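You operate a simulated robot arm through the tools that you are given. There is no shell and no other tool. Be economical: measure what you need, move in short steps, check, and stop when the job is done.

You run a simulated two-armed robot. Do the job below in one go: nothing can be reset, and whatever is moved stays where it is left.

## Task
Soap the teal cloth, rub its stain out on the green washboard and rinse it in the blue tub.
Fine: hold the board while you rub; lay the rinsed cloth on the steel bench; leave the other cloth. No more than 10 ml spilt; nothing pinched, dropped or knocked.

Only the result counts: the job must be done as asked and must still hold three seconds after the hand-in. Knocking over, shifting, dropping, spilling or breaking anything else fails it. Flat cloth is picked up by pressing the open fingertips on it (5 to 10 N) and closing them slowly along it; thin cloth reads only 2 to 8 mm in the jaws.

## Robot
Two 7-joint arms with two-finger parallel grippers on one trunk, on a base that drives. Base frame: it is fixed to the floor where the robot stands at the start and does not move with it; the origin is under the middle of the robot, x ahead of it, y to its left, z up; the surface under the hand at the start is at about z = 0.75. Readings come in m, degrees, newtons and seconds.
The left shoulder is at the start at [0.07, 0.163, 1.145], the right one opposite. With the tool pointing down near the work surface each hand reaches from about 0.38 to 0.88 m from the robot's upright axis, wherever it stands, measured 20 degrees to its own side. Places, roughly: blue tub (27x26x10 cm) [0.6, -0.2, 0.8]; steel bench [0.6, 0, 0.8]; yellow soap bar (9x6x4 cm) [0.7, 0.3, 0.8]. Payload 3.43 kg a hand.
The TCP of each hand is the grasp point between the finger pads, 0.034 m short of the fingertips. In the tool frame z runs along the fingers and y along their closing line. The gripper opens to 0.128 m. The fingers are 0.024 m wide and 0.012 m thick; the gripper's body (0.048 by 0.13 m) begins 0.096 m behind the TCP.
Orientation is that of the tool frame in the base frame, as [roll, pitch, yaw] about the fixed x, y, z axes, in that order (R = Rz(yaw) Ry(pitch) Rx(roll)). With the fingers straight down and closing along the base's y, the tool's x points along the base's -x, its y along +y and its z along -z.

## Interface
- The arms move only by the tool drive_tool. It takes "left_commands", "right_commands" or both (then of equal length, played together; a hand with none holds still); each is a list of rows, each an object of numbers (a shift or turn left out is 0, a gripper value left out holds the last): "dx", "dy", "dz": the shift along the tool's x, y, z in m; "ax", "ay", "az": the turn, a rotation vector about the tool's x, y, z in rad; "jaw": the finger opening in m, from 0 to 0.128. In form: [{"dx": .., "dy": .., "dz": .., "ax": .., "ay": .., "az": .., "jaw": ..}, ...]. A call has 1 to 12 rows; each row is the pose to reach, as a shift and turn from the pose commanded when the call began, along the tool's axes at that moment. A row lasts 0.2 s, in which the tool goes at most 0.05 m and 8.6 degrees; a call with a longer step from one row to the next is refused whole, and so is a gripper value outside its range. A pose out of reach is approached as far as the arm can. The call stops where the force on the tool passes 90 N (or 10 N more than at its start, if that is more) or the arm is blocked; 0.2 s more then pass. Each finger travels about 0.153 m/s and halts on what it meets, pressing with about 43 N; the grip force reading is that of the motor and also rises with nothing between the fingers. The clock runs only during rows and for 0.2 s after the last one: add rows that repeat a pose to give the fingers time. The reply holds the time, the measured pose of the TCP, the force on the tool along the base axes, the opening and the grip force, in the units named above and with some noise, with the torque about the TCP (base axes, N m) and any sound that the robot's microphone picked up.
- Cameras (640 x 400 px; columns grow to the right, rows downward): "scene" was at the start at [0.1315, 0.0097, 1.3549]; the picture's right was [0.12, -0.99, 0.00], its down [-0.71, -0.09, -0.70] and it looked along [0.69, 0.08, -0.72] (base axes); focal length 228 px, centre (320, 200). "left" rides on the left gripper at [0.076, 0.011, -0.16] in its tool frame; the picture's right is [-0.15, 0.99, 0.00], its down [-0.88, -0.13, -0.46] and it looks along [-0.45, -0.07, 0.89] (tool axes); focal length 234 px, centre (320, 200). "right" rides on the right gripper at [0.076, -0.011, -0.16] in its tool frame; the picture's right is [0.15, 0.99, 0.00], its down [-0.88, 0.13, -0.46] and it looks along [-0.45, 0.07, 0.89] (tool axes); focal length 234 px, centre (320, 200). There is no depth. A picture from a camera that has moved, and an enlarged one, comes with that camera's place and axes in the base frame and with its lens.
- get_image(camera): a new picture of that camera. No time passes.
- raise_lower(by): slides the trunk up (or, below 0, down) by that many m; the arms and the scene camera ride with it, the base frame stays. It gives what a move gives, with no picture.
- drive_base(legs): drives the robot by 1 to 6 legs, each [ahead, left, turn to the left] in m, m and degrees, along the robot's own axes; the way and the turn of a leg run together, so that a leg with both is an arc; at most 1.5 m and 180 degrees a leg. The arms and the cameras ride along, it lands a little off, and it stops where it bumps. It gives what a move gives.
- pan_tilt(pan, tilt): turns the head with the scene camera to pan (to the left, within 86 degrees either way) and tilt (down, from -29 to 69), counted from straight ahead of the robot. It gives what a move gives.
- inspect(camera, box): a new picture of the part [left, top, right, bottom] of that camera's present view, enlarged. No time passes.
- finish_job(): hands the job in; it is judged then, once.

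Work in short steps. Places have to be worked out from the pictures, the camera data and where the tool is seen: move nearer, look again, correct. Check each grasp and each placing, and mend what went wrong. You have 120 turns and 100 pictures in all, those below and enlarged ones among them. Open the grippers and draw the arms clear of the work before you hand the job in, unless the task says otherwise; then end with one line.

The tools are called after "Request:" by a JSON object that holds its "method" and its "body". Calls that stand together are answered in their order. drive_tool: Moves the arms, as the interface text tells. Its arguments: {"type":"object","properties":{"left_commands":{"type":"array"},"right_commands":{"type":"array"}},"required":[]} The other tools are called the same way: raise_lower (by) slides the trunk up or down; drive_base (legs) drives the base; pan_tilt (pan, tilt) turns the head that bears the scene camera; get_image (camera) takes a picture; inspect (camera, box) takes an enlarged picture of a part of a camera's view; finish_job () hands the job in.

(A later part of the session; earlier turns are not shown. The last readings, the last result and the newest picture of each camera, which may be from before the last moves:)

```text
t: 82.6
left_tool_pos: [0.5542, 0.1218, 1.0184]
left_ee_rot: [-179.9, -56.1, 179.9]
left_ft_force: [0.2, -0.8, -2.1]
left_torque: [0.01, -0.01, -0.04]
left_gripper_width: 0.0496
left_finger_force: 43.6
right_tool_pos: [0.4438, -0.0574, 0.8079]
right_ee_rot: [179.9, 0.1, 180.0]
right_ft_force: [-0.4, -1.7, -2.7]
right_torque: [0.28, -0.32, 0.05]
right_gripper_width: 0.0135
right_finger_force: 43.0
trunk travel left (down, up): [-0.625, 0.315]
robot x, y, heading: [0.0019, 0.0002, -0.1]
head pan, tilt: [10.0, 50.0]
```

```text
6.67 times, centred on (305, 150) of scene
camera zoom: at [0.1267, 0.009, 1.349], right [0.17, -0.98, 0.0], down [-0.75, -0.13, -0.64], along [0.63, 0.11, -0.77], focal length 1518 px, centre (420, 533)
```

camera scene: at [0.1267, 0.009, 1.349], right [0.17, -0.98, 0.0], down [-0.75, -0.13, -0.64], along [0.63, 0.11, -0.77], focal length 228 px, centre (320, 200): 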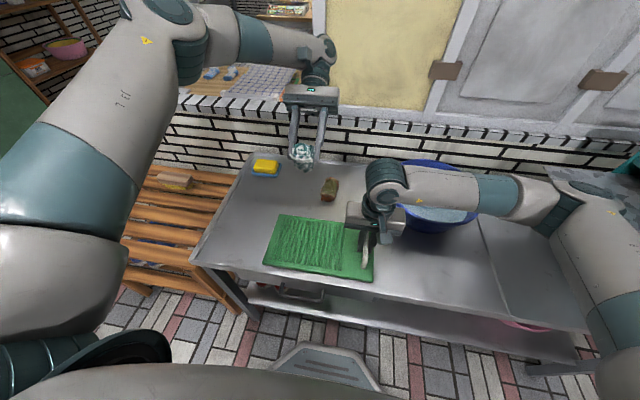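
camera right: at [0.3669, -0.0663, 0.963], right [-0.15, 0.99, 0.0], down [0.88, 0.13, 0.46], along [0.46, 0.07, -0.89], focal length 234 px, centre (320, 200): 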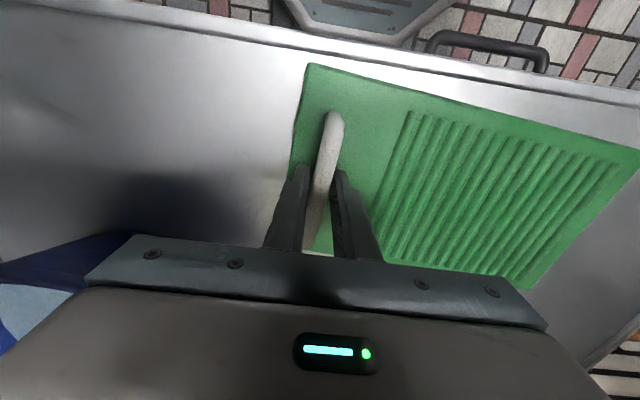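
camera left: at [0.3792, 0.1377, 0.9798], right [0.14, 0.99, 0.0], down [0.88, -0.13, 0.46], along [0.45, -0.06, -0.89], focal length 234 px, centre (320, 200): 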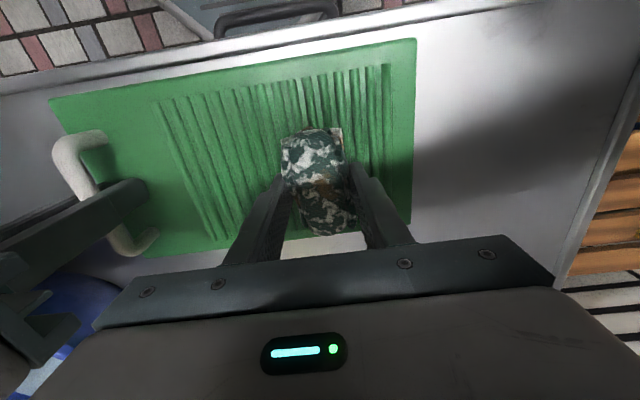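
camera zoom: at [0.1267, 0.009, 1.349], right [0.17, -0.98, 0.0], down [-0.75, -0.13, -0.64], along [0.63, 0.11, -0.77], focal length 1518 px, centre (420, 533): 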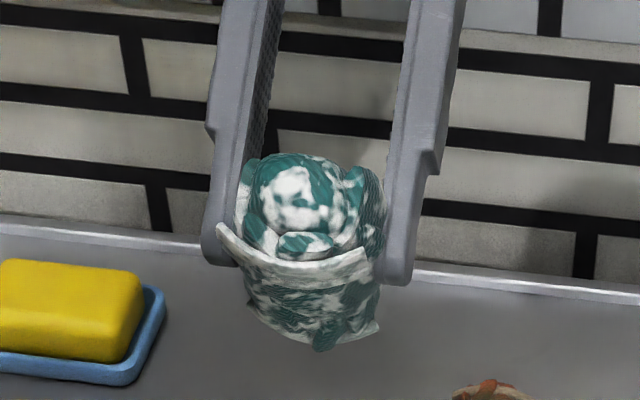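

The stain is gone; only teal with suds remains. The right hand releases the handle and withdraws up and to the right to clear the tub, while the left hand levels again.

Request:
{"method": "drive_tool", "body": {"right_commands": [{"jaw": 0.03}, {"jaw": 0.05}, {"jaw": 0.06}, {"dz": -0.04}, {"dz": -0.09}, {"dz": -0.14}, {"dz": -0.19}, {"dz": -0.24}], "left_commands": [{"ay": -0.14}, {"ay": -0.28}, {"ay": -0.42}, {"ay": -0.56}, {"ay": -0.7}, {"ay": -0.84}, {"ay": -0.98}, {"ay": -0.98}]}}

Request:
{"method": "drive_tool", "body": {"right_commands": [{"dy": -0.05}, {"dy": -0.1}, {"dy": -0.15}, {"dy": -0.2}, {"dy": -0.25}, {"dy": -0.3}, {"dy": -0.35}, {"dy": -0.4}, {"dy": -0.43}]}}

Request:
{"method": "pan_tilt", "body": {"pan": -15, "tilt": 45}}

Request:
{"method": "get_image", "body": {"camera": "scene"}}

```text
t: 84.4
left_tool_pos: [0.5546, 0.1289, 1.0168]
left_ee_rot: [-180.0, 0.2, -179.9]
left_ft_force: [1.0, 0.1, -0.8]
left_torque: [-0.02, -0.01, 0.01]
left_gripper_width: 0.0491
left_finger_force: 42.7
right_tool_pos: [0.4434, -0.0537, 1.048]
right_ee_rot: [-179.9, 0.0, 180.0]
right_ft_force: [-0.3, 0.5, -0.3]
right_torque: [0.01, -0.01, 0.03]
right_gripper_width: 0.0598
right_finger_force: 0.0
trunk travel left (down, up): [-0.625, 0.315]
robot x, y, heading: [-0.0007, -0.0021, -0.3]
head pan, tilt: [10.0, 50.0]
```

```text
t: 86.4
left_tool_pos: [0.555, 0.1281, 1.0187]
left_ee_rot: [179.9, 0.0, 180.0]
left_ft_force: [0.0, 0.3, -0.7]
left_torque: [-0.04, 0.02, 0.0]
left_gripper_width: 0.049
left_finger_force: 43.2
right_tool_pos: [0.4433, -0.4861, 1.0489]
right_ee_rot: [180.0, 0.1, -180.0]
right_ft_force: [0.6, -0.1, 0.2]
right_torque: [0.0, -0.01, -0.01]
right_gripper_width: 0.06
right_finger_force: 0.0
trunk travel left (down, up): [-0.625, 0.315]
robot x, y, heading: [0.0025, 0.0019, 0.0]
head pan, tilt: [10.0, 50.0]
```

```text
t: 87.3
left_tool_pos: [0.5556, 0.1274, 1.0179]
left_ee_rot: [179.9, 0.0, 180.0]
left_ft_force: [0.0, 0.2, -0.5]
left_torque: [0.02, -0.02, 0.0]
left_gripper_width: 0.0488
left_finger_force: 42.7
right_tool_pos: [0.444, -0.4849, 1.0477]
right_ee_rot: [180.0, 0.0, -180.0]
right_ft_force: [0.2, 0.1, 0.6]
right_torque: [-0.04, 0.0, 0.0]
right_gripper_width: 0.0602
right_finger_force: 0.0
trunk travel left (down, up): [-0.625, 0.315]
robot x, y, heading: [-0.0027, -0.0019, 0.5]
head pan, tilt: [-15.0, 45.0]
```

```text
43 pictures are left
camera scene: at [0.13, -0.021, 1.3561], right [-0.26, -0.97, 0.0], down [-0.68, 0.18, -0.71], along [0.68, -0.18, -0.71], focal length 228 px, centre (320, 200)
```

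scene: 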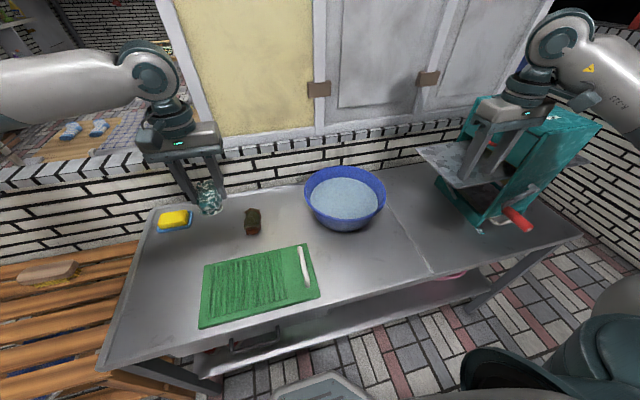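

The tub centre is at about [0.625, −0.235], with the rim near z 0.85 and water near 0.825. I'll carry the cloth above it slowly.

Request:
{"method": "drive_tool", "body": {"left_commands": [{"dx": -0.007, "dy": -0.035}, {"dx": -0.014, "dy": -0.07}, {"dx": -0.021, "dy": -0.105}, {"dx": -0.028, "dy": -0.14}, {"dx": -0.035, "dy": -0.175}, {"dx": -0.042, "dy": -0.21}, {"dx": -0.049, "dy": -0.245}, {"dx": -0.056, "dy": -0.28}, {"dx": -0.063, "dy": -0.315}, {"dx": -0.07, "dy": -0.345}, {"dx": -0.07, "dy": -0.362, "dz": 0.02}, {"dx": -0.07, "dy": -0.362, "dz": 0.05}]}}

Request:
{"method": "get_image", "body": {"camera": "left"}}

Request:
{"method": "get_image", "body": {"camera": "scene"}}

```text
t: 89.9
left_tool_pos: [0.6259, -0.2352, 0.9655]
left_ee_rot: [179.9, 0.0, -179.9]
left_ft_force: [0.3, 0.2, -0.2]
left_torque: [0.0, 0.0, 0.01]
left_gripper_width: 0.0493
left_finger_force: 42.6
right_tool_pos: [0.4464, -0.4845, 1.0487]
right_ee_rot: [-180.0, -0.1, 179.9]
right_ft_force: [-0.3, -0.4, 0.0]
right_torque: [0.03, 0.0, 0.03]
right_gripper_width: 0.0601
right_finger_force: 0.1
trunk travel left (down, up): [-0.625, 0.315]
robot x, y, heading: [-0.0015, -0.0003, -0.0]
head pan, tilt: [-15.0, 45.0]
```

```text
42 pictures are left
camera left: at [0.5514, -0.2242, 1.1267], right [0.15, 0.99, 0.0], down [0.88, -0.13, 0.45], along [0.45, -0.07, -0.89], focal length 234 px, centre (320, 200)
```

left: 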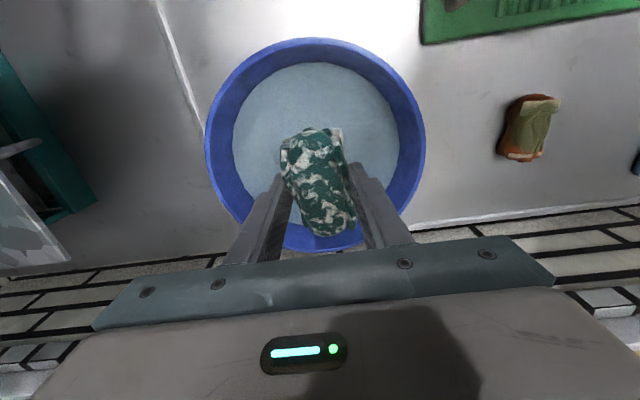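

```text
41 pictures are left
camera scene: at [0.1309, -0.0209, 1.356], right [-0.26, -0.97, 0.0], down [-0.68, 0.18, -0.71], along [0.68, -0.18, -0.71], focal length 228 px, centre (320, 200)
```

scene: 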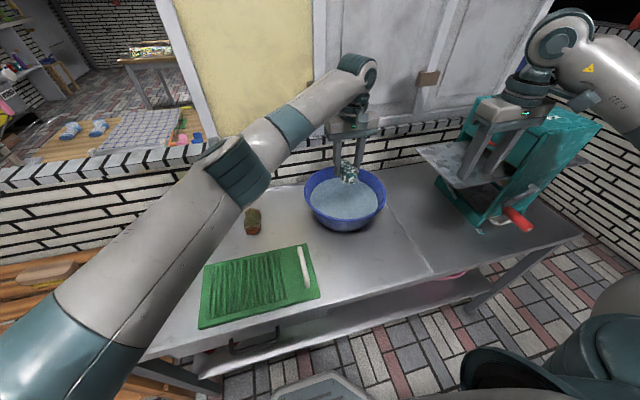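

Centre estimate refined to [0.620, −0.240]. I'll lower slowly into the water, in two stages.

Request:
{"method": "drive_tool", "body": {"left_commands": [{"dx": 0.006, "dy": -0.005, "dz": 0.02}, {"dx": 0.006, "dy": -0.005, "dz": 0.04}, {"dx": 0.006, "dy": -0.005, "dz": 0.055}, {"dx": 0.006, "dy": -0.005, "dz": 0.065}, {"dx": 0.006, "dy": -0.005, "dz": 0.075}, {"dx": 0.006, "dy": -0.005, "dz": 0.085}, {"dx": 0.006, "dy": -0.005, "dz": 0.095}, {"dx": 0.006, "dy": -0.005, "dz": 0.105}]}}

Request:
{"method": "get_image", "body": {"camera": "left"}}

```text
t: 91.7
left_tool_pos: [0.6192, -0.2404, 0.8626]
left_ee_rot: [-180.0, 0.1, -180.0]
left_ft_force: [0.2, 0.1, -0.3]
left_torque: [0.02, -0.02, -0.02]
left_gripper_width: 0.0489
left_finger_force: 43.3
right_tool_pos: [0.4461, -0.4862, 1.0481]
right_ee_rot: [-180.0, 0.0, 180.0]
right_ft_force: [0.7, -0.2, 0.6]
right_torque: [0.02, 0.0, 0.02]
right_gripper_width: 0.0602
right_finger_force: 0.0
trunk travel left (down, up): [-0.625, 0.315]
robot x, y, heading: [0.0026, -0.0016, 0.2]
head pan, tilt: [-15.0, 45.0]
```

```text
40 pictures are left
camera left: at [0.5437, -0.2291, 1.0228], right [0.15, 0.99, 0.0], down [0.88, -0.13, 0.46], along [0.45, -0.07, -0.89], focal length 234 px, centre (320, 200)
```

left: 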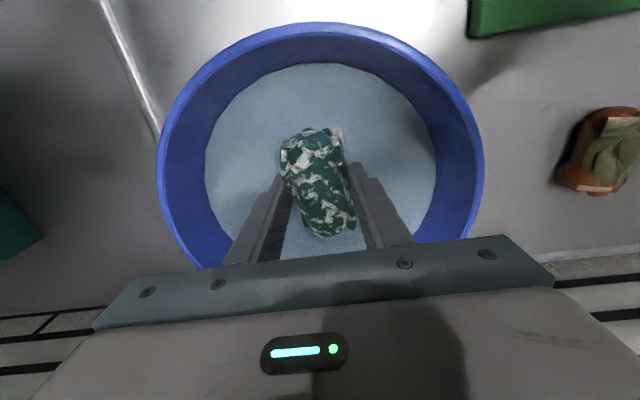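

Still just above the water. I'll continue slowly.

Request:
{"method": "drive_tool", "body": {"left_commands": [{"dz": 0.006}, {"dz": 0.012}, {"dz": 0.018}, {"dz": 0.024}, {"dz": 0.03}, {"dz": 0.036}, {"dz": 0.04}, {"dz": 0.04}]}}

Request:
{"method": "get_image", "body": {"camera": "left"}}

Request:
{"method": "inspect", "body": {"camera": "scene", "box": [270, 120, 420, 250]}}

```text
t: 93.5
left_tool_pos: [0.6204, -0.2406, 0.8218]
left_ee_rot: [180.0, 0.0, 179.9]
left_ft_force: [-0.2, 0.1, -0.5]
left_torque: [0.02, -0.04, -0.01]
left_gripper_width: 0.0489
left_finger_force: 42.8
right_tool_pos: [0.445, -0.4838, 1.0477]
right_ee_rot: [180.0, 0.0, 180.0]
right_ft_force: [0.3, 0.3, 0.0]
right_torque: [0.0, 0.04, 0.01]
right_gripper_width: 0.0601
right_finger_force: 0.1
trunk travel left (down, up): [-0.625, 0.315]
robot x, y, heading: [-0.0007, 0.0005, -0.2]
head pan, tilt: [-15.0, 45.0]
```

```text
39 pictures are left
camera left: at [0.5436, -0.229, 0.9826], right [0.15, 0.99, 0.0], down [0.88, -0.13, 0.46], along [0.45, -0.07, -0.89], focal length 234 px, centre (320, 200)
```

left: 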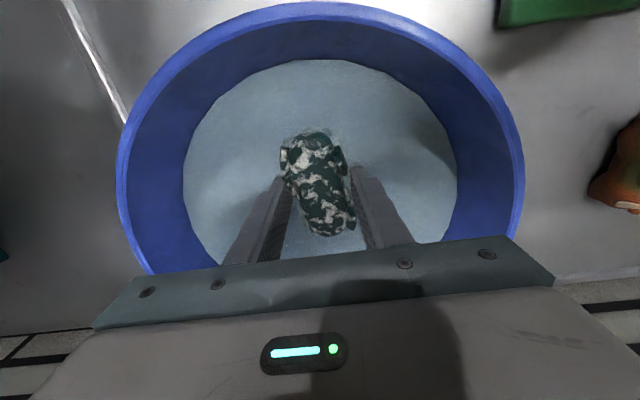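

```text
3.08 times, centred on (345, 185) of scene
camera zoom: at [0.13, -0.0212, 1.3561], right [-0.26, -0.97, 0.0], down [-0.68, 0.18, -0.71], along [0.68, -0.18, -0.71], focal length 701 px, centre (243, 246)
```

zoom: 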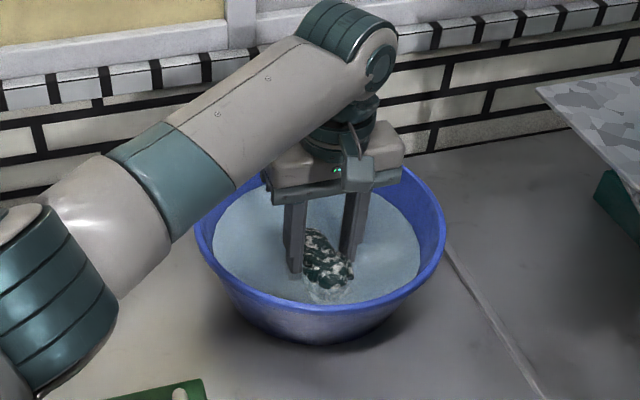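

The cloth is partly in the water. I'll go slightly deeper, watching the force for the bottom.

Request:
{"method": "drive_tool", "body": {"left_commands": [{"dz": 0.004}, {"dz": 0.008}, {"dz": 0.012}]}}

Request:
{"method": "drive_tool", "body": {"left_commands": [{"dz": 0.003}, {"dz": 0.005}]}}

Request:
{"method": "get_image", "body": {"camera": "left"}}

```text
t: 94.3
left_tool_pos: [0.6185, -0.2403, 0.8097]
left_ee_rot: [180.0, 0.0, 179.9]
left_ft_force: [-0.8, -0.5, -1.6]
left_torque: [0.0, 0.01, -0.03]
left_gripper_width: 0.0492
left_finger_force: 43.6
right_tool_pos: [0.4445, -0.4838, 1.0487]
right_ee_rot: [-180.0, 0.0, 179.9]
right_ft_force: [0.0, 0.7, -0.1]
right_torque: [0.01, -0.03, 0.03]
right_gripper_width: 0.0601
right_finger_force: 0.0
trunk travel left (down, up): [-0.625, 0.315]
robot x, y, heading: [-0.0001, 0.0007, -0.1]
head pan, tilt: [-15.0, 45.0]
```

```text
t: 94.9
left_tool_pos: [0.6186, -0.2409, 0.8047]
left_ee_rot: [179.8, -0.1, -180.0]
left_ft_force: [0.0, 0.3, -1.3]
left_torque: [-0.04, 0.04, 0.01]
left_gripper_width: 0.0488
left_finger_force: 43.0
right_tool_pos: [0.4451, -0.4842, 1.0483]
right_ee_rot: [179.9, 0.0, 180.0]
right_ft_force: [0.4, -0.2, 0.0]
right_torque: [0.02, -0.03, 0.05]
right_gripper_width: 0.0598
right_finger_force: 0.1
trunk travel left (down, up): [-0.625, 0.315]
robot x, y, heading: [-0.0031, -0.0042, -0.1]
head pan, tilt: [-15.0, 45.0]
```

```text
37 pictures are left
camera left: at [0.5438, -0.2289, 0.9656], right [0.15, 0.99, 0.0], down [0.88, -0.13, 0.46], along [0.45, -0.07, -0.89], focal length 234 px, centre (320, 200)
```

left: 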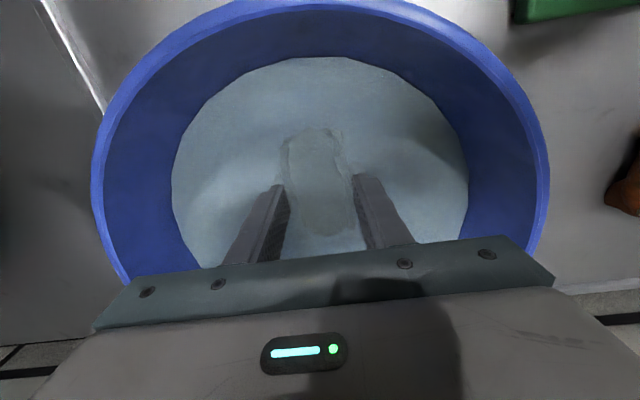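

Fully submerged, and the water is well below the rim. I'll swish gently, ±2 cm, in small slow steps.

Request:
{"method": "drive_tool", "body": {"left_commands": [{"dy": 0.01}, {"dy": 0.02}, {"dy": 0.01}, {"dy": 0.0}, {"dy": -0.01}, {"dy": -0.02}, {"dy": -0.01}, {"dy": 0.0}, {"dy": 0.01}, {"dy": 0.02}, {"dy": 0.01}, {"dy": 0.0}]}}

Request:
{"method": "drive_tool", "body": {"left_commands": [{"dx": 0.01}, {"dx": 0.015}, {"dx": 0.005}, {"dx": 0.0}, {"dx": -0.01}, {"dx": 0.0}, {"dy": 0.01}, {"dy": 0.02}, {"dy": 0.01}, {"dy": 0.0}, {"dy": -0.01}, {"dy": 0.0}]}}

Request:
{"method": "drive_tool", "body": {"left_commands": [{"dz": -0.008}, {"dz": -0.016}, {"dz": -0.024}, {"dz": -0.032}, {"dz": -0.04}, {"dz": -0.048}]}}

Request:
{"method": "get_image", "body": {"camera": "left"}}

```text
t: 97.5
left_tool_pos: [0.6192, -0.2392, 0.8048]
left_ee_rot: [179.8, 0.0, -179.9]
left_ft_force: [0.0, 0.0, -1.8]
left_torque: [-0.02, -0.04, 0.0]
left_gripper_width: 0.049
left_finger_force: 43.0
left hand out of reach, approached as far as the arm can: row 6, 7
right_tool_pos: [0.4449, -0.4851, 1.0484]
right_ee_rot: [180.0, 0.1, -180.0]
right_ft_force: [0.2, 1.0, 0.6]
right_torque: [-0.03, 0.02, 0.03]
right_gripper_width: 0.06
right_finger_force: 0.1
trunk travel left (down, up): [-0.625, 0.315]
robot x, y, heading: [-0.0008, -0.0023, -0.2]
head pan, tilt: [-15.0, 45.0]
```

```text
t: 100.1
left_tool_pos: [0.6194, -0.2397, 0.8046]
left_ee_rot: [180.0, 0.0, -180.0]
left_ft_force: [-0.4, 0.7, -0.9]
left_torque: [0.03, 0.01, -0.01]
left_gripper_width: 0.049
left_finger_force: 43.1
left hand out of reach, approached as far as the arm can: row 11
right_tool_pos: [0.4453, -0.4835, 1.0484]
right_ee_rot: [-180.0, 0.1, 179.9]
right_ft_force: [0.2, 0.3, 0.1]
right_torque: [-0.01, -0.02, 0.03]
right_gripper_width: 0.0601
right_finger_force: 0.0
trunk travel left (down, up): [-0.625, 0.315]
robot x, y, heading: [-0.0002, -0.0018, 0.0]
head pan, tilt: [-15.0, 45.0]
```

```text
t: 101.5
left_tool_pos: [0.6205, -0.2402, 0.8529]
left_ee_rot: [179.9, -0.1, 179.9]
left_ft_force: [0.0, -0.4, -0.2]
left_torque: [0.01, -0.03, 0.02]
left_gripper_width: 0.0491
left_finger_force: 43.0
right_tool_pos: [0.4448, -0.4839, 1.0492]
right_ee_rot: [180.0, 0.1, -180.0]
right_ft_force: [0.3, -0.4, -0.6]
right_torque: [0.05, 0.01, -0.01]
right_gripper_width: 0.0599
right_finger_force: 0.0
trunk travel left (down, up): [-0.625, 0.315]
robot x, y, heading: [0.0003, -0.0003, -0.1]
head pan, tilt: [-15.0, 45.0]
```

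```text
36 pictures are left
camera left: at [0.5441, -0.2289, 1.0133], right [0.15, 0.99, 0.0], down [0.88, -0.13, 0.46], along [0.45, -0.06, -0.89], focal length 234 px, centre (320, 200)
```

left: 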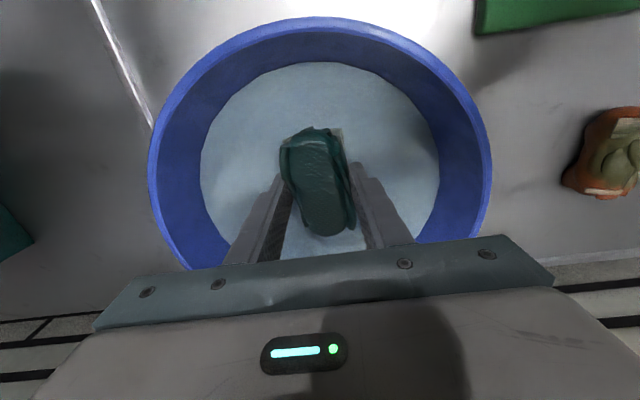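

The suds are gone and the cloth is clean. I'll let it drain over the tub so it does not drip on the way.

Request:
{"method": "drive_tool", "body": {"left_commands": [{"dz": -0.005}, {"dz": -0.01}, {"dz": -0.01}, {"dz": -0.01}, {"dz": -0.01}, {"dz": -0.01}, {"dz": -0.01}, {"dz": -0.01}, {"dz": -0.01}, {"dz": -0.01}, {"dz": -0.01}, {"dz": -0.01}]}}

Request:
{"method": "inspect", "body": {"camera": "scene", "box": [300, 130, 400, 230]}}

Request:
{"method": "drive_tool", "body": {"left_commands": [{"dz": -0.001}, {"dz": -0.001}, {"dz": -0.001}, {"dz": -0.001}, {"dz": -0.001}, {"dz": -0.001}, {"dz": -0.001}, {"dz": -0.001}, {"dz": -0.001}, {"dz": -0.001}, {"dz": -0.001}, {"dz": -0.001}]}}

Request:
{"method": "drive_tool", "body": {"left_commands": [{"dz": -0.001}, {"dz": -0.001}, {"dz": -0.001}, {"dz": -0.001}, {"dz": -0.001}, {"dz": -0.001}, {"dz": -0.001}, {"dz": -0.001}, {"dz": -0.001}, {"dz": -0.001}, {"dz": -0.001}, {"dz": -0.001}]}}

Request:
{"method": "inspect", "body": {"camera": "scene", "box": [300, 130, 400, 230]}}

```text
t: 104.1
left_tool_pos: [0.6195, -0.24, 0.8626]
left_ee_rot: [180.0, 0.0, -179.9]
left_ft_force: [-0.1, 0.1, -0.1]
left_torque: [-0.02, -0.01, 0.01]
left_gripper_width: 0.049
left_finger_force: 42.6
right_tool_pos: [0.4451, -0.4844, 1.0489]
right_ee_rot: [-180.0, 0.0, 179.9]
right_ft_force: [0.3, -0.2, 0.4]
right_torque: [0.01, 0.01, -0.04]
right_gripper_width: 0.0601
right_finger_force: 0.1
trunk travel left (down, up): [-0.625, 0.315]
robot x, y, heading: [0.0006, 0.0013, 0.0]
head pan, tilt: [-15.0, 45.0]
```

```text
4.00 times, centred on (350, 180) of scene
camera zoom: at [0.1301, -0.0212, 1.3561], right [-0.26, -0.97, 0.0], down [-0.68, 0.18, -0.71], along [0.68, -0.18, -0.71], focal length 911 px, centre (200, 280)
```

zoom: 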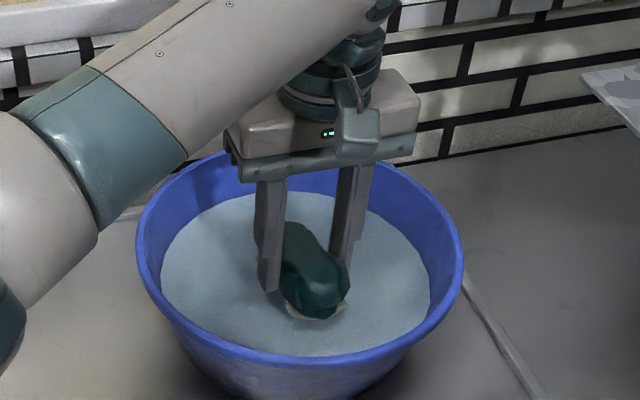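

```text
t: 106.7
left_tool_pos: [0.62, -0.2399, 0.8635]
left_ee_rot: [179.9, 0.0, 180.0]
left_ft_force: [-0.2, 0.0, -0.3]
left_torque: [0.0, 0.01, -0.03]
left_gripper_width: 0.0487
left_finger_force: 43.3
right_tool_pos: [0.4448, -0.4847, 1.0481]
right_ee_rot: [-180.0, 0.0, 180.0]
right_ft_force: [0.3, 0.1, 1.3]
right_torque: [0.01, 0.03, 0.01]
right_gripper_width: 0.0599
right_finger_force: 0.0
trunk travel left (down, up): [-0.625, 0.315]
robot x, y, heading: [0.0016, 0.0015, -0.2]
head pan, tilt: [-15.0, 45.0]
```

```text
t: 109.3
left_tool_pos: [0.6194, -0.2397, 0.8641]
left_ee_rot: [179.9, 0.1, 179.9]
left_ft_force: [-0.4, -0.3, -0.7]
left_torque: [0.0, 0.02, 0.01]
left_gripper_width: 0.0486
left_finger_force: 42.9
right_tool_pos: [0.4449, -0.4837, 1.0477]
right_ee_rot: [180.0, 0.0, -180.0]
right_ft_force: [0.3, -1.2, -0.1]
right_torque: [0.0, -0.04, -0.05]
right_gripper_width: 0.0597
right_finger_force: 0.0
trunk travel left (down, up): [-0.625, 0.315]
robot x, y, heading: [0.0011, 0.0014, 0.0]
head pan, tilt: [-15.0, 45.0]
```

```text
4.00 times, centred on (350, 180) of scene
camera zoom: at [0.1301, -0.0212, 1.3561], right [-0.26, -0.97, 0.0], down [-0.68, 0.18, -0.71], along [0.68, -0.18, -0.71], focal length 911 px, centre (200, 280)
```

zoom: 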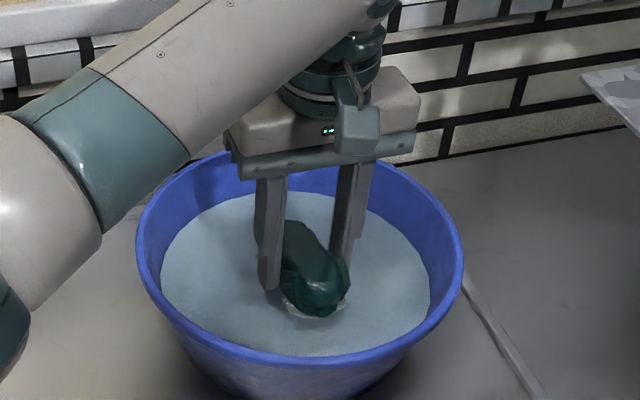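

I'll raise it a bit more, still inside the tub's outline, and wait again to drain.

Request:
{"method": "drive_tool", "body": {"left_commands": [{"dz": -0.01}, {"dz": -0.02}, {"dz": -0.03}, {"dz": -0.03}, {"dz": -0.03}, {"dz": -0.03}, {"dz": -0.03}, {"dz": -0.03}, {"dz": -0.03}, {"dz": -0.03}, {"dz": -0.03}, {"dz": -0.03}]}}

Request:
{"method": "drive_tool", "body": {"left_commands": [{"dz": -0.001}, {"dz": -0.001}, {"dz": -0.001}, {"dz": -0.001}, {"dz": -0.001}, {"dz": -0.001}, {"dz": -0.001}, {"dz": -0.001}, {"dz": -0.001}, {"dz": -0.001}, {"dz": -0.001}, {"dz": -0.001}]}}

Request:
{"method": "drive_tool", "body": {"left_commands": [{"dz": -0.001}, {"dz": -0.001}, {"dz": -0.001}, {"dz": -0.001}, {"dz": -0.001}, {"dz": -0.001}, {"dz": -0.001}, {"dz": -0.001}, {"dz": -0.001}, {"dz": -0.001}, {"dz": -0.001}, {"dz": -0.001}]}}

Request:
{"method": "drive_tool", "body": {"left_commands": [{"dz": -0.001}, {"dz": -0.001}, {"dz": -0.001}, {"dz": -0.001}, {"dz": -0.001}, {"dz": -0.001}, {"dz": -0.001}, {"dz": -0.001}, {"dz": -0.001}, {"dz": -0.001}, {"dz": -0.001}, {"dz": -0.001}]}}

Request:
{"method": "inspect", "body": {"camera": "scene", "box": [300, 130, 400, 230]}}

```text
t: 111.9
left_tool_pos: [0.62, -0.2416, 0.8946]
left_ee_rot: [179.9, 0.0, -179.9]
left_ft_force: [0.3, 0.2, -0.3]
left_torque: [0.01, 0.0, -0.02]
left_gripper_width: 0.0487
left_finger_force: 42.9
right_tool_pos: [0.4446, -0.486, 1.0487]
right_ee_rot: [-180.0, 0.0, 180.0]
right_ft_force: [0.1, 0.3, 0.8]
right_torque: [0.01, -0.01, 0.02]
right_gripper_width: 0.06
right_finger_force: 0.1
trunk travel left (down, up): [-0.625, 0.315]
robot x, y, heading: [-0.0014, 0.0028, 0.0]
head pan, tilt: [-15.0, 45.0]
```

```text
t: 114.5
left_tool_pos: [0.6189, -0.24, 0.8966]
left_ee_rot: [179.9, 0.0, -179.9]
left_ft_force: [0.1, 0.1, -0.9]
left_torque: [-0.02, 0.0, 0.0]
left_gripper_width: 0.0489
left_finger_force: 42.8
right_tool_pos: [0.445, -0.4859, 1.0488]
right_ee_rot: [179.9, 0.0, -180.0]
right_ft_force: [0.2, 0.0, 0.1]
right_torque: [0.01, 0.02, -0.02]
right_gripper_width: 0.0602
right_finger_force: 0.1
trunk travel left (down, up): [-0.625, 0.315]
robot x, y, heading: [0.0022, 0.0002, -0.0]
head pan, tilt: [-15.0, 45.0]
```

```text
t: 117.1
left_tool_pos: [0.6195, -0.2405, 0.898]
left_ee_rot: [179.9, 0.0, -180.0]
left_ft_force: [0.1, 0.1, -0.6]
left_torque: [-0.02, 0.03, 0.0]
left_gripper_width: 0.049
left_finger_force: 43.3
right_tool_pos: [0.4451, -0.4852, 1.0487]
right_ee_rot: [179.9, 0.0, -179.9]
right_ft_force: [-0.1, -0.3, -0.7]
right_torque: [-0.02, 0.01, 0.0]
right_gripper_width: 0.0599
right_finger_force: 0.1
trunk travel left (down, up): [-0.625, 0.315]
robot x, y, heading: [-0.0012, 0.0006, -0.2]
head pan, tilt: [-15.0, 45.0]
```

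```text
t: 119.7
left_tool_pos: [0.6194, -0.2399, 0.8985]
left_ee_rot: [179.9, -0.1, -179.9]
left_ft_force: [0.8, -0.7, 0.2]
left_torque: [-0.01, -0.03, 0.02]
left_gripper_width: 0.0488
left_finger_force: 43.5
right_tool_pos: [0.4451, -0.4854, 1.0478]
right_ee_rot: [-180.0, -0.1, 179.9]
right_ft_force: [0.0, -0.3, -0.2]
right_torque: [0.05, 0.01, -0.01]
right_gripper_width: 0.0596
right_finger_force: 0.1
trunk travel left (down, up): [-0.625, 0.315]
robot x, y, heading: [-0.0037, -0.0002, -0.1]
head pan, tilt: [-15.0, 45.0]
```

```text
4.00 times, centred on (350, 180) of scene
camera zoom: at [0.1301, -0.0212, 1.3561], right [-0.26, -0.97, 0.0], down [-0.68, 0.18, -0.71], along [0.68, -0.18, -0.71], focal length 911 px, centre (200, 280)
```

zoom: 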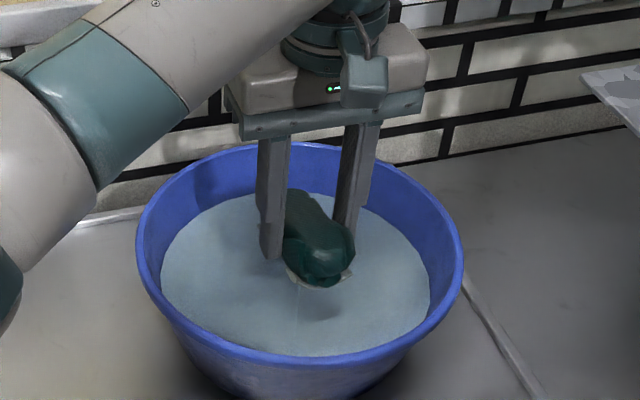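

There seems to be a faint thread of water still falling. I'll zoom in, wait longer and compare.

Request:
{"method": "inspect", "body": {"camera": "scene", "box": [330, 175, 370, 215]}}

Request:
{"method": "drive_tool", "body": {"left_commands": [{"dz": -0.001}, {"dz": -0.001}, {"dz": -0.001}, {"dz": -0.001}, {"dz": -0.001}, {"dz": -0.001}, {"dz": -0.001}, {"dz": -0.001}, {"dz": -0.001}, {"dz": -0.001}, {"dz": -0.001}, {"dz": -0.001}]}}

Request:
{"method": "drive_tool", "body": {"left_commands": [{"dz": -0.001}, {"dz": -0.001}, {"dz": -0.001}, {"dz": -0.001}, {"dz": -0.001}, {"dz": -0.001}, {"dz": -0.001}, {"dz": -0.001}, {"dz": -0.001}, {"dz": -0.001}, {"dz": -0.001}, {"dz": -0.001}]}}

Request:
{"method": "drive_tool", "body": {"left_commands": [{"dz": -0.001}, {"dz": -0.001}, {"dz": -0.001}, {"dz": -0.001}, {"dz": -0.001}, {"dz": -0.001}, {"dz": -0.001}, {"dz": -0.001}, {"dz": -0.001}, {"dz": -0.001}, {"dz": -0.001}, {"dz": -0.001}]}}

Request:
{"method": "drive_tool", "body": {"left_commands": [{"dz": -0.001}, {"dz": -0.001}, {"dz": -0.001}, {"dz": -0.001}, {"dz": -0.001}, {"dz": -0.001}, {"dz": -0.001}, {"dz": -0.001}, {"dz": -0.001}, {"dz": -0.001}, {"dz": -0.001}, {"dz": -0.001}]}}

Request:
{"method": "inspect", "body": {"camera": "scene", "box": [330, 175, 370, 215]}}

```text
10.00 times, centred on (350, 195) of scene
camera zoom: at [0.1301, -0.0212, 1.3561], right [-0.26, -0.97, 0.0], down [-0.68, 0.18, -0.71], along [0.68, -0.18, -0.71], focal length 2277 px, centre (20, 250)
```

zoom: 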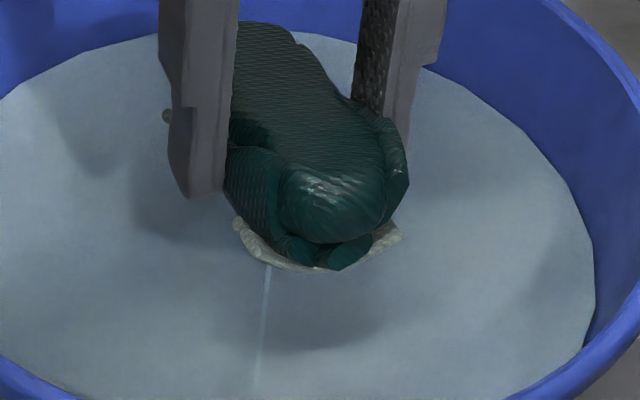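

```text
t: 122.3
left_tool_pos: [0.6199, -0.241, 0.8986]
left_ee_rot: [179.9, -0.1, -180.0]
left_ft_force: [0.0, -0.2, -1.1]
left_torque: [0.03, 0.01, -0.03]
left_gripper_width: 0.0488
left_finger_force: 43.2
right_tool_pos: [0.445, -0.4851, 1.0484]
right_ee_rot: [-180.0, -0.1, -180.0]
right_ft_force: [0.6, 0.2, -0.1]
right_torque: [0.02, -0.01, 0.0]
right_gripper_width: 0.0598
right_finger_force: 0.0
trunk travel left (down, up): [-0.625, 0.315]
robot x, y, heading: [0.0009, 0.0004, 0.0]
head pan, tilt: [-15.0, 45.0]
```

```text
t: 124.9
left_tool_pos: [0.6193, -0.239, 0.8994]
left_ee_rot: [180.0, 0.0, -180.0]
left_ft_force: [0.6, 0.6, -0.7]
left_torque: [-0.02, 0.01, -0.01]
left_gripper_width: 0.0486
left_finger_force: 43.3
right_tool_pos: [0.4439, -0.4846, 1.0475]
right_ee_rot: [180.0, 0.0, 180.0]
right_ft_force: [0.5, 0.4, 0.8]
right_torque: [-0.02, -0.01, 0.02]
right_gripper_width: 0.06
right_finger_force: 0.1
trunk travel left (down, up): [-0.625, 0.315]
robot x, y, heading: [-0.0008, 0.0012, 0.0]
head pan, tilt: [-15.0, 45.0]
```

```text
t: 127.5
left_tool_pos: [0.6191, -0.2393, 0.9014]
left_ee_rot: [179.9, 0.0, -180.0]
left_ft_force: [0.0, -0.3, -0.9]
left_torque: [0.0, 0.01, 0.01]
left_gripper_width: 0.0485
left_finger_force: 42.7
right_tool_pos: [0.4455, -0.4854, 1.0484]
right_ee_rot: [-179.9, 0.0, -180.0]
right_ft_force: [0.8, -0.9, 0.1]
right_torque: [-0.02, -0.01, 0.02]
right_gripper_width: 0.06
right_finger_force: 0.1
trunk travel left (down, up): [-0.625, 0.315]
robot x, y, heading: [-0.0044, -0.0012, 0.1]
head pan, tilt: [-15.0, 45.0]
```

```text
t: 130.1
left_tool_pos: [0.6197, -0.2404, 0.9013]
left_ee_rot: [179.9, 0.0, -180.0]
left_ft_force: [0.7, -0.3, -0.7]
left_torque: [0.0, -0.03, 0.02]
left_gripper_width: 0.0487
left_finger_force: 43.3
right_tool_pos: [0.4466, -0.4853, 1.0476]
right_ee_rot: [-180.0, 0.1, -179.9]
right_ft_force: [0.5, 0.3, 0.6]
right_torque: [-0.01, 0.03, -0.03]
right_gripper_width: 0.0603
right_finger_force: 0.1
trunk travel left (down, up): [-0.625, 0.315]
robot x, y, heading: [-0.0021, -0.0031, -0.1]
head pan, tilt: [-15.0, 45.0]
```

```text
10.00 times, centred on (350, 195) of scene
camera zoom: at [0.1301, -0.0212, 1.3561], right [-0.26, -0.97, 0.0], down [-0.68, 0.18, -0.71], along [0.68, -0.18, -0.71], focal length 2277 px, centre (20, 250)
```

zoom: 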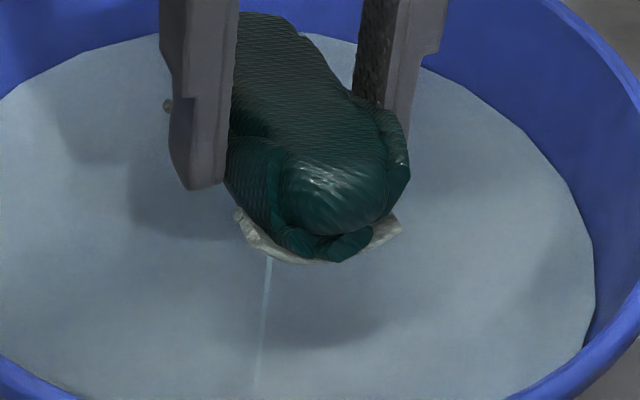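

It is still dripping steadily into the tub. I'll wait about 20 s more before leaving it.

Request:
{"method": "drive_tool", "body": {"left_commands": [{}, {}, {}, {}, {}, {}, {}, {}, {}, {}, {}, {}]}}

Request:
{"method": "drive_tool", "body": {"left_commands": [{}, {}, {}, {}, {}, {}, {}, {}, {}, {}, {}, {}]}}

Request:
{"method": "drive_tool", "body": {"left_commands": [{}, {}, {}, {}, {}, {}, {}, {}, {}, {}, {}, {}]}}

Request:
{"method": "drive_tool", "body": {"left_commands": [{}, {}, {}, {}, {}, {}, {}, {}, {}, {}, {}, {}]}}

Request:
{"method": "drive_tool", "body": {"left_commands": [{}, {}, {}, {}, {}, {}, {}, {}, {}, {}, {}, {}]}}

Request:
{"method": "drive_tool", "body": {"left_commands": [{}, {}, {}, {}, {}, {}, {}, {}, {}, {}, {}, {}]}}

Request:
{"method": "drive_tool", "body": {"left_commands": [{}, {}, {}, {}, {}, {}, {}, {}, {}, {}, {}, {}]}}

Request:
{"method": "drive_tool", "body": {"left_commands": [{}, {}, {}, {}, {}, {}, {}, {}, {}, {}, {}, {}]}}

Request:
{"method": "inspect", "body": {"camera": "scene", "box": [330, 175, 370, 215]}}

```text
t: 132.7
left_tool_pos: [0.6207, -0.2402, 0.9028]
left_ee_rot: [179.9, 0.0, 179.9]
left_ft_force: [0.8, -0.2, -0.7]
left_torque: [0.03, 0.01, -0.04]
left_gripper_width: 0.0489
left_finger_force: 42.9
right_tool_pos: [0.446, -0.4846, 1.0483]
right_ee_rot: [-180.0, 0.0, -180.0]
right_ft_force: [0.2, -0.6, -1.3]
right_torque: [-0.01, 0.02, 0.0]
right_gripper_width: 0.06
right_finger_force: 0.1
trunk travel left (down, up): [-0.625, 0.315]
robot x, y, heading: [-0.0003, -0.0012, 0.3]
head pan, tilt: [-15.0, 45.0]
```

```text
t: 135.3
left_tool_pos: [0.6191, -0.2394, 0.9017]
left_ee_rot: [179.9, -0.1, 179.9]
left_ft_force: [-0.9, 0.1, -0.9]
left_torque: [0.02, -0.01, -0.01]
left_gripper_width: 0.0485
left_finger_force: 43.2
right_tool_pos: [0.4448, -0.4853, 1.0481]
right_ee_rot: [-180.0, 0.1, 179.9]
right_ft_force: [0.8, 0.1, 0.2]
right_torque: [-0.01, -0.03, 0.01]
right_gripper_width: 0.0601
right_finger_force: 0.0
trunk travel left (down, up): [-0.625, 0.315]
robot x, y, heading: [-0.0008, -0.0043, 0.0]
head pan, tilt: [-15.0, 45.0]
```

```text
t: 137.9
left_tool_pos: [0.6193, -0.2402, 0.9023]
left_ee_rot: [179.9, 0.0, -179.9]
left_ft_force: [-0.1, -0.6, -0.8]
left_torque: [-0.01, 0.0, 0.03]
left_gripper_width: 0.0486
left_finger_force: 43.0
right_tool_pos: [0.445, -0.4854, 1.0474]
right_ee_rot: [-179.9, -0.1, -180.0]
right_ft_force: [0.1, -0.2, -0.6]
right_torque: [-0.01, -0.02, 0.01]
right_gripper_width: 0.0602
right_finger_force: 0.1
trunk travel left (down, up): [-0.625, 0.315]
robot x, y, heading: [0.0008, -0.0019, -0.1]
head pan, tilt: [-15.0, 45.0]
```

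```text
t: 140.5
left_tool_pos: [0.6189, -0.2397, 0.9023]
left_ee_rot: [179.8, -0.1, -180.0]
left_ft_force: [-0.7, 0.3, -1.2]
left_torque: [-0.02, 0.01, 0.01]
left_gripper_width: 0.0486
left_finger_force: 42.8
right_tool_pos: [0.4451, -0.4852, 1.0475]
right_ee_rot: [179.9, 0.0, -180.0]
right_ft_force: [-1.0, -0.3, 0.1]
right_torque: [0.01, 0.0, 0.01]
right_gripper_width: 0.0603
right_finger_force: 0.2
trunk travel left (down, up): [-0.625, 0.315]
robot x, y, heading: [-0.0017, -0.0024, -0.0]
head pan, tilt: [-15.0, 45.0]
```

```text
t: 143.1
left_tool_pos: [0.6193, -0.2391, 0.9017]
left_ee_rot: [180.0, 0.0, 179.9]
left_ft_force: [-0.1, -0.1, -0.3]
left_torque: [-0.01, 0.03, 0.02]
left_gripper_width: 0.0486
left_finger_force: 42.9
right_tool_pos: [0.4449, -0.4849, 1.0476]
right_ee_rot: [-179.9, 0.0, 179.9]
right_ft_force: [0.4, -0.1, 0.0]
right_torque: [0.01, -0.03, -0.02]
right_gripper_width: 0.0599
right_finger_force: 0.0
trunk travel left (down, up): [-0.625, 0.315]
robot x, y, heading: [-0.0011, 0.001, -0.0]
head pan, tilt: [-15.0, 45.0]
```

```text
t: 145.7
left_tool_pos: [0.6193, -0.2394, 0.9025]
left_ee_rot: [179.9, 0.0, 180.0]
left_ft_force: [-0.3, -0.4, -1.0]
left_torque: [0.0, 0.01, -0.01]
left_gripper_width: 0.0484
left_finger_force: 43.2
right_tool_pos: [0.4454, -0.4846, 1.0478]
right_ee_rot: [180.0, -0.1, 180.0]
right_ft_force: [0.1, -0.3, 1.3]
right_torque: [0.0, 0.0, 0.01]
right_gripper_width: 0.0601
right_finger_force: 0.1
trunk travel left (down, up): [-0.625, 0.315]
robot x, y, heading: [-0.0027, -0.0005, 0.2]
head pan, tilt: [-15.0, 45.0]
```

```text
t: 148.3
left_tool_pos: [0.6198, -0.2404, 0.9013]
left_ee_rot: [179.9, 0.0, -180.0]
left_ft_force: [0.4, 0.3, -1.8]
left_torque: [0.02, 0.01, -0.03]
left_gripper_width: 0.0485
left_finger_force: 42.6
right_tool_pos: [0.4446, -0.4859, 1.0483]
right_ee_rot: [-180.0, 0.1, -179.9]
right_ft_force: [0.6, 0.2, 0.1]
right_torque: [-0.03, -0.02, 0.03]
right_gripper_width: 0.0599
right_finger_force: 0.0
trunk travel left (down, up): [-0.625, 0.315]
robot x, y, heading: [-0.0015, -0.0008, -0.4]
head pan, tilt: [-15.0, 45.0]
```

```text
t: 150.9
left_tool_pos: [0.6188, -0.2404, 0.9016]
left_ee_rot: [179.9, 0.1, 180.0]
left_ft_force: [0.6, 0.9, -0.7]
left_torque: [-0.02, -0.03, 0.02]
left_gripper_width: 0.0482
left_finger_force: 43.0
right_tool_pos: [0.4448, -0.4848, 1.0493]
right_ee_rot: [180.0, 0.1, 179.9]
right_ft_force: [-0.6, -0.1, -0.1]
right_torque: [0.01, -0.02, -0.01]
right_gripper_width: 0.0598
right_finger_force: 0.1
trunk travel left (down, up): [-0.625, 0.315]
robot x, y, heading: [0.0039, -0.0011, -0.1]
head pan, tilt: [-15.0, 45.0]
```

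```text
10.00 times, centred on (350, 195) of scene
camera zoom: at [0.1301, -0.0212, 1.3561], right [-0.26, -0.97, 0.0], down [-0.68, 0.18, -0.71], along [0.68, -0.18, -0.71], focal length 2277 px, centre (20, 250)
```

zoom: 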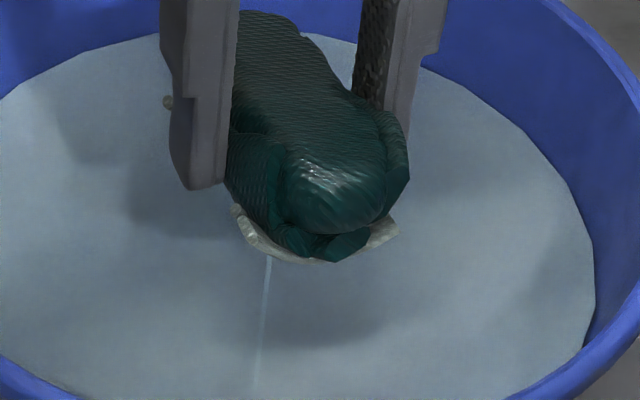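

The drip is still there, perhaps fainter. I'll wait another 26 s over the tub and compare again.

Request:
{"method": "drive_tool", "body": {"left_commands": [{}, {}, {}, {}, {}, {}, {}, {}, {}, {}, {}, {}]}}

Request:
{"method": "drive_tool", "body": {"left_commands": [{}, {}, {}, {}, {}, {}, {}, {}, {}, {}, {}, {}]}}

Request:
{"method": "drive_tool", "body": {"left_commands": [{}, {}, {}, {}, {}, {}, {}, {}, {}, {}, {}, {}]}}

Request:
{"method": "drive_tool", "body": {"left_commands": [{}, {}, {}, {}, {}, {}, {}, {}, {}, {}, {}, {}]}}

Request:
{"method": "drive_tool", "body": {"left_commands": [{}, {}, {}, {}, {}, {}, {}, {}, {}, {}, {}, {}]}}

Request:
{"method": "drive_tool", "body": {"left_commands": [{}, {}, {}, {}, {}, {}, {}, {}, {}, {}, {}, {}]}}

Request:
{"method": "drive_tool", "body": {"left_commands": [{}, {}, {}, {}, {}, {}, {}, {}, {}, {}, {}, {}]}}

Request:
{"method": "drive_tool", "body": {"left_commands": [{}, {}, {}, {}, {}, {}, {}, {}, {}, {}, {}, {}]}}

Request:
{"method": "drive_tool", "body": {"left_commands": [{}, {}, {}, {}, {}, {}, {}, {}, {}, {}, {}, {}]}}

Request:
{"method": "drive_tool", "body": {"left_commands": [{}, {}, {}, {}, {}, {}, {}, {}, {}, {}, {}, {}]}}

Request:
{"method": "inspect", "body": {"camera": "scene", "box": [330, 175, 370, 215]}}

```text
t: 153.5
left_tool_pos: [0.62, -0.2403, 0.9027]
left_ee_rot: [-180.0, 0.1, -179.9]
left_ft_force: [-1.2, 0.1, -0.9]
left_torque: [-0.04, -0.03, 0.0]
left_gripper_width: 0.0482
left_finger_force: 43.1
right_tool_pos: [0.4444, -0.4857, 1.0482]
right_ee_rot: [180.0, 0.0, -180.0]
right_ft_force: [0.8, -0.7, -0.3]
right_torque: [0.01, 0.0, -0.05]
right_gripper_width: 0.0601
right_finger_force: 0.1
trunk travel left (down, up): [-0.625, 0.315]
robot x, y, heading: [0.003, 0.0026, -0.1]
head pan, tilt: [-15.0, 45.0]
```

```text
t: 156.1
left_tool_pos: [0.6191, -0.2401, 0.9022]
left_ee_rot: [179.9, 0.0, 179.9]
left_ft_force: [-0.6, -0.6, -0.6]
left_torque: [-0.01, 0.0, 0.01]
left_gripper_width: 0.0485
left_finger_force: 43.2
right_tool_pos: [0.446, -0.4849, 1.0492]
right_ee_rot: [180.0, 0.0, 179.9]
right_ft_force: [-0.1, 0.2, 0.1]
right_torque: [-0.04, 0.01, -0.01]
right_gripper_width: 0.06
right_finger_force: 0.1
trunk travel left (down, up): [-0.625, 0.315]
robot x, y, heading: [0.0005, -0.0008, 0.0]
head pan, tilt: [-15.0, 45.0]
```

```text
t: 158.7
left_tool_pos: [0.619, -0.2395, 0.9015]
left_ee_rot: [179.9, 0.0, -179.9]
left_ft_force: [-0.4, 0.0, 0.0]
left_torque: [-0.02, 0.0, -0.03]
left_gripper_width: 0.0487
left_finger_force: 43.6
right_tool_pos: [0.4458, -0.4856, 1.0485]
right_ee_rot: [-179.9, 0.0, -180.0]
right_ft_force: [-0.1, 0.6, -0.6]
right_torque: [0.01, -0.03, 0.01]
right_gripper_width: 0.0602
right_finger_force: 0.0
trunk travel left (down, up): [-0.625, 0.315]
robot x, y, heading: [-0.0017, 0.002, -0.1]
head pan, tilt: [-15.0, 45.0]
```

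```text
t: 161.3
left_tool_pos: [0.6196, -0.24, 0.9025]
left_ee_rot: [179.9, -0.1, -180.0]
left_ft_force: [0.0, -0.7, -0.9]
left_torque: [-0.01, 0.04, 0.02]
left_gripper_width: 0.0482
left_finger_force: 42.7
right_tool_pos: [0.444, -0.4858, 1.0487]
right_ee_rot: [-180.0, -0.1, 180.0]
right_ft_force: [0.0, -0.2, -0.8]
right_torque: [-0.02, 0.0, 0.01]
right_gripper_width: 0.06
right_finger_force: 0.1
trunk travel left (down, up): [-0.625, 0.315]
robot x, y, heading: [0.0004, -0.0023, -0.1]
head pan, tilt: [-15.0, 45.0]
```

```text
t: 163.9
left_tool_pos: [0.6197, -0.2399, 0.9031]
left_ee_rot: [179.8, 0.0, -179.9]
left_ft_force: [0.3, 0.0, -1.3]
left_torque: [-0.01, -0.01, 0.03]
left_gripper_width: 0.048
left_finger_force: 43.2
right_tool_pos: [0.4457, -0.4848, 1.0491]
right_ee_rot: [-179.9, 0.0, -179.9]
right_ft_force: [0.4, -0.4, 0.8]
right_torque: [-0.01, 0.02, 0.01]
right_gripper_width: 0.0601
right_finger_force: 0.1
trunk travel left (down, up): [-0.625, 0.315]
robot x, y, heading: [0.0024, 0.0031, 0.0]
head pan, tilt: [-15.0, 45.0]
```

```text
t: 166.5
left_tool_pos: [0.6201, -0.2401, 0.9025]
left_ee_rot: [179.9, 0.0, 180.0]
left_ft_force: [-0.2, -0.2, -1.1]
left_torque: [-0.03, 0.02, 0.01]
left_gripper_width: 0.0479
left_finger_force: 42.8
right_tool_pos: [0.4442, -0.4856, 1.0481]
right_ee_rot: [180.0, 0.0, -180.0]
right_ft_force: [0.0, 0.6, -0.1]
right_torque: [0.0, 0.0, 0.02]
right_gripper_width: 0.06
right_finger_force: 0.1
trunk travel left (down, up): [-0.625, 0.315]
robot x, y, heading: [0.0024, -0.0007, -0.0]
head pan, tilt: [-15.0, 45.0]
```

```text
t: 169.1
left_tool_pos: [0.6198, -0.2392, 0.9019]
left_ee_rot: [180.0, 0.0, -179.9]
left_ft_force: [0.4, 0.1, -1.0]
left_torque: [0.0, -0.01, -0.01]
left_gripper_width: 0.0482
left_finger_force: 42.5
right_tool_pos: [0.4452, -0.4853, 1.0502]
right_ee_rot: [180.0, 0.1, 180.0]
right_ft_force: [-0.3, 0.1, -1.2]
right_torque: [0.02, 0.01, -0.01]
right_gripper_width: 0.0601
right_finger_force: 0.1
trunk travel left (down, up): [-0.625, 0.315]
robot x, y, heading: [0.0007, 0.0026, 0.1]
head pan, tilt: [-15.0, 45.0]
```

```text
t: 171.7
left_tool_pos: [0.6195, -0.2393, 0.9019]
left_ee_rot: [179.9, 0.0, 179.9]
left_ft_force: [0.2, -0.8, -0.4]
left_torque: [0.02, -0.04, -0.02]
left_gripper_width: 0.048
left_finger_force: 43.1
right_tool_pos: [0.4451, -0.4844, 1.0491]
right_ee_rot: [180.0, 0.0, -180.0]
right_ft_force: [0.4, 0.3, -0.2]
right_torque: [-0.01, 0.0, -0.02]
right_gripper_width: 0.0598
right_finger_force: 0.0
trunk travel left (down, up): [-0.625, 0.315]
robot x, y, heading: [0.0025, 0.0004, -0.1]
head pan, tilt: [-15.0, 45.0]
```

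```text
t: 174.3
left_tool_pos: [0.6197, -0.2401, 0.9024]
left_ee_rot: [179.8, -0.1, -180.0]
left_ft_force: [0.0, 0.6, -0.4]
left_torque: [0.01, 0.0, -0.01]
left_gripper_width: 0.0479
left_finger_force: 43.1
right_tool_pos: [0.4454, -0.4841, 1.049]
right_ee_rot: [-180.0, 0.0, -179.9]
right_ft_force: [-1.5, 0.5, -0.4]
right_torque: [-0.02, 0.0, 0.04]
right_gripper_width: 0.06
right_finger_force: 0.0
trunk travel left (down, up): [-0.625, 0.315]
robot x, y, heading: [0.0001, -0.0008, -0.1]
head pan, tilt: [-15.0, 45.0]
```

```text
t: 176.9
left_tool_pos: [0.6196, -0.2392, 0.901]
left_ee_rot: [179.8, 0.1, -180.0]
left_ft_force: [0.1, 0.3, -0.4]
left_torque: [-0.01, 0.0, -0.02]
left_gripper_width: 0.0479
left_finger_force: 43.1
right_tool_pos: [0.4446, -0.4852, 1.0485]
right_ee_rot: [180.0, 0.0, 180.0]
right_ft_force: [0.4, -0.4, -0.5]
right_torque: [0.01, -0.02, 0.03]
right_gripper_width: 0.06
right_finger_force: 0.1
trunk travel left (down, up): [-0.625, 0.315]
robot x, y, heading: [-0.0011, -0.0037, 0.1]
head pan, tilt: [-15.0, 45.0]
```

```text
10.00 times, centred on (350, 195) of scene
camera zoom: at [0.1301, -0.0212, 1.3561], right [-0.26, -0.97, 0.0], down [-0.68, 0.18, -0.71], along [0.68, -0.18, -0.71], focal length 2277 px, centre (20, 250)
```

zoom: 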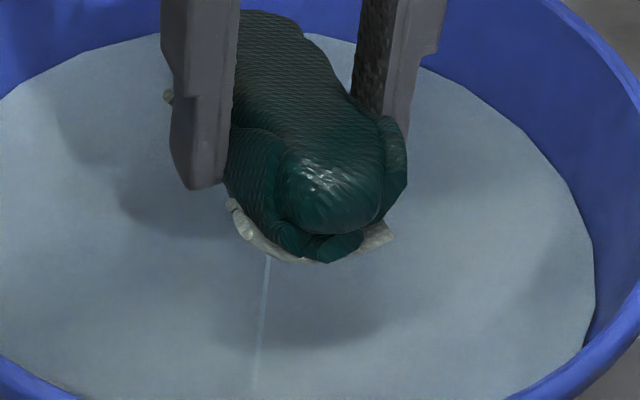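

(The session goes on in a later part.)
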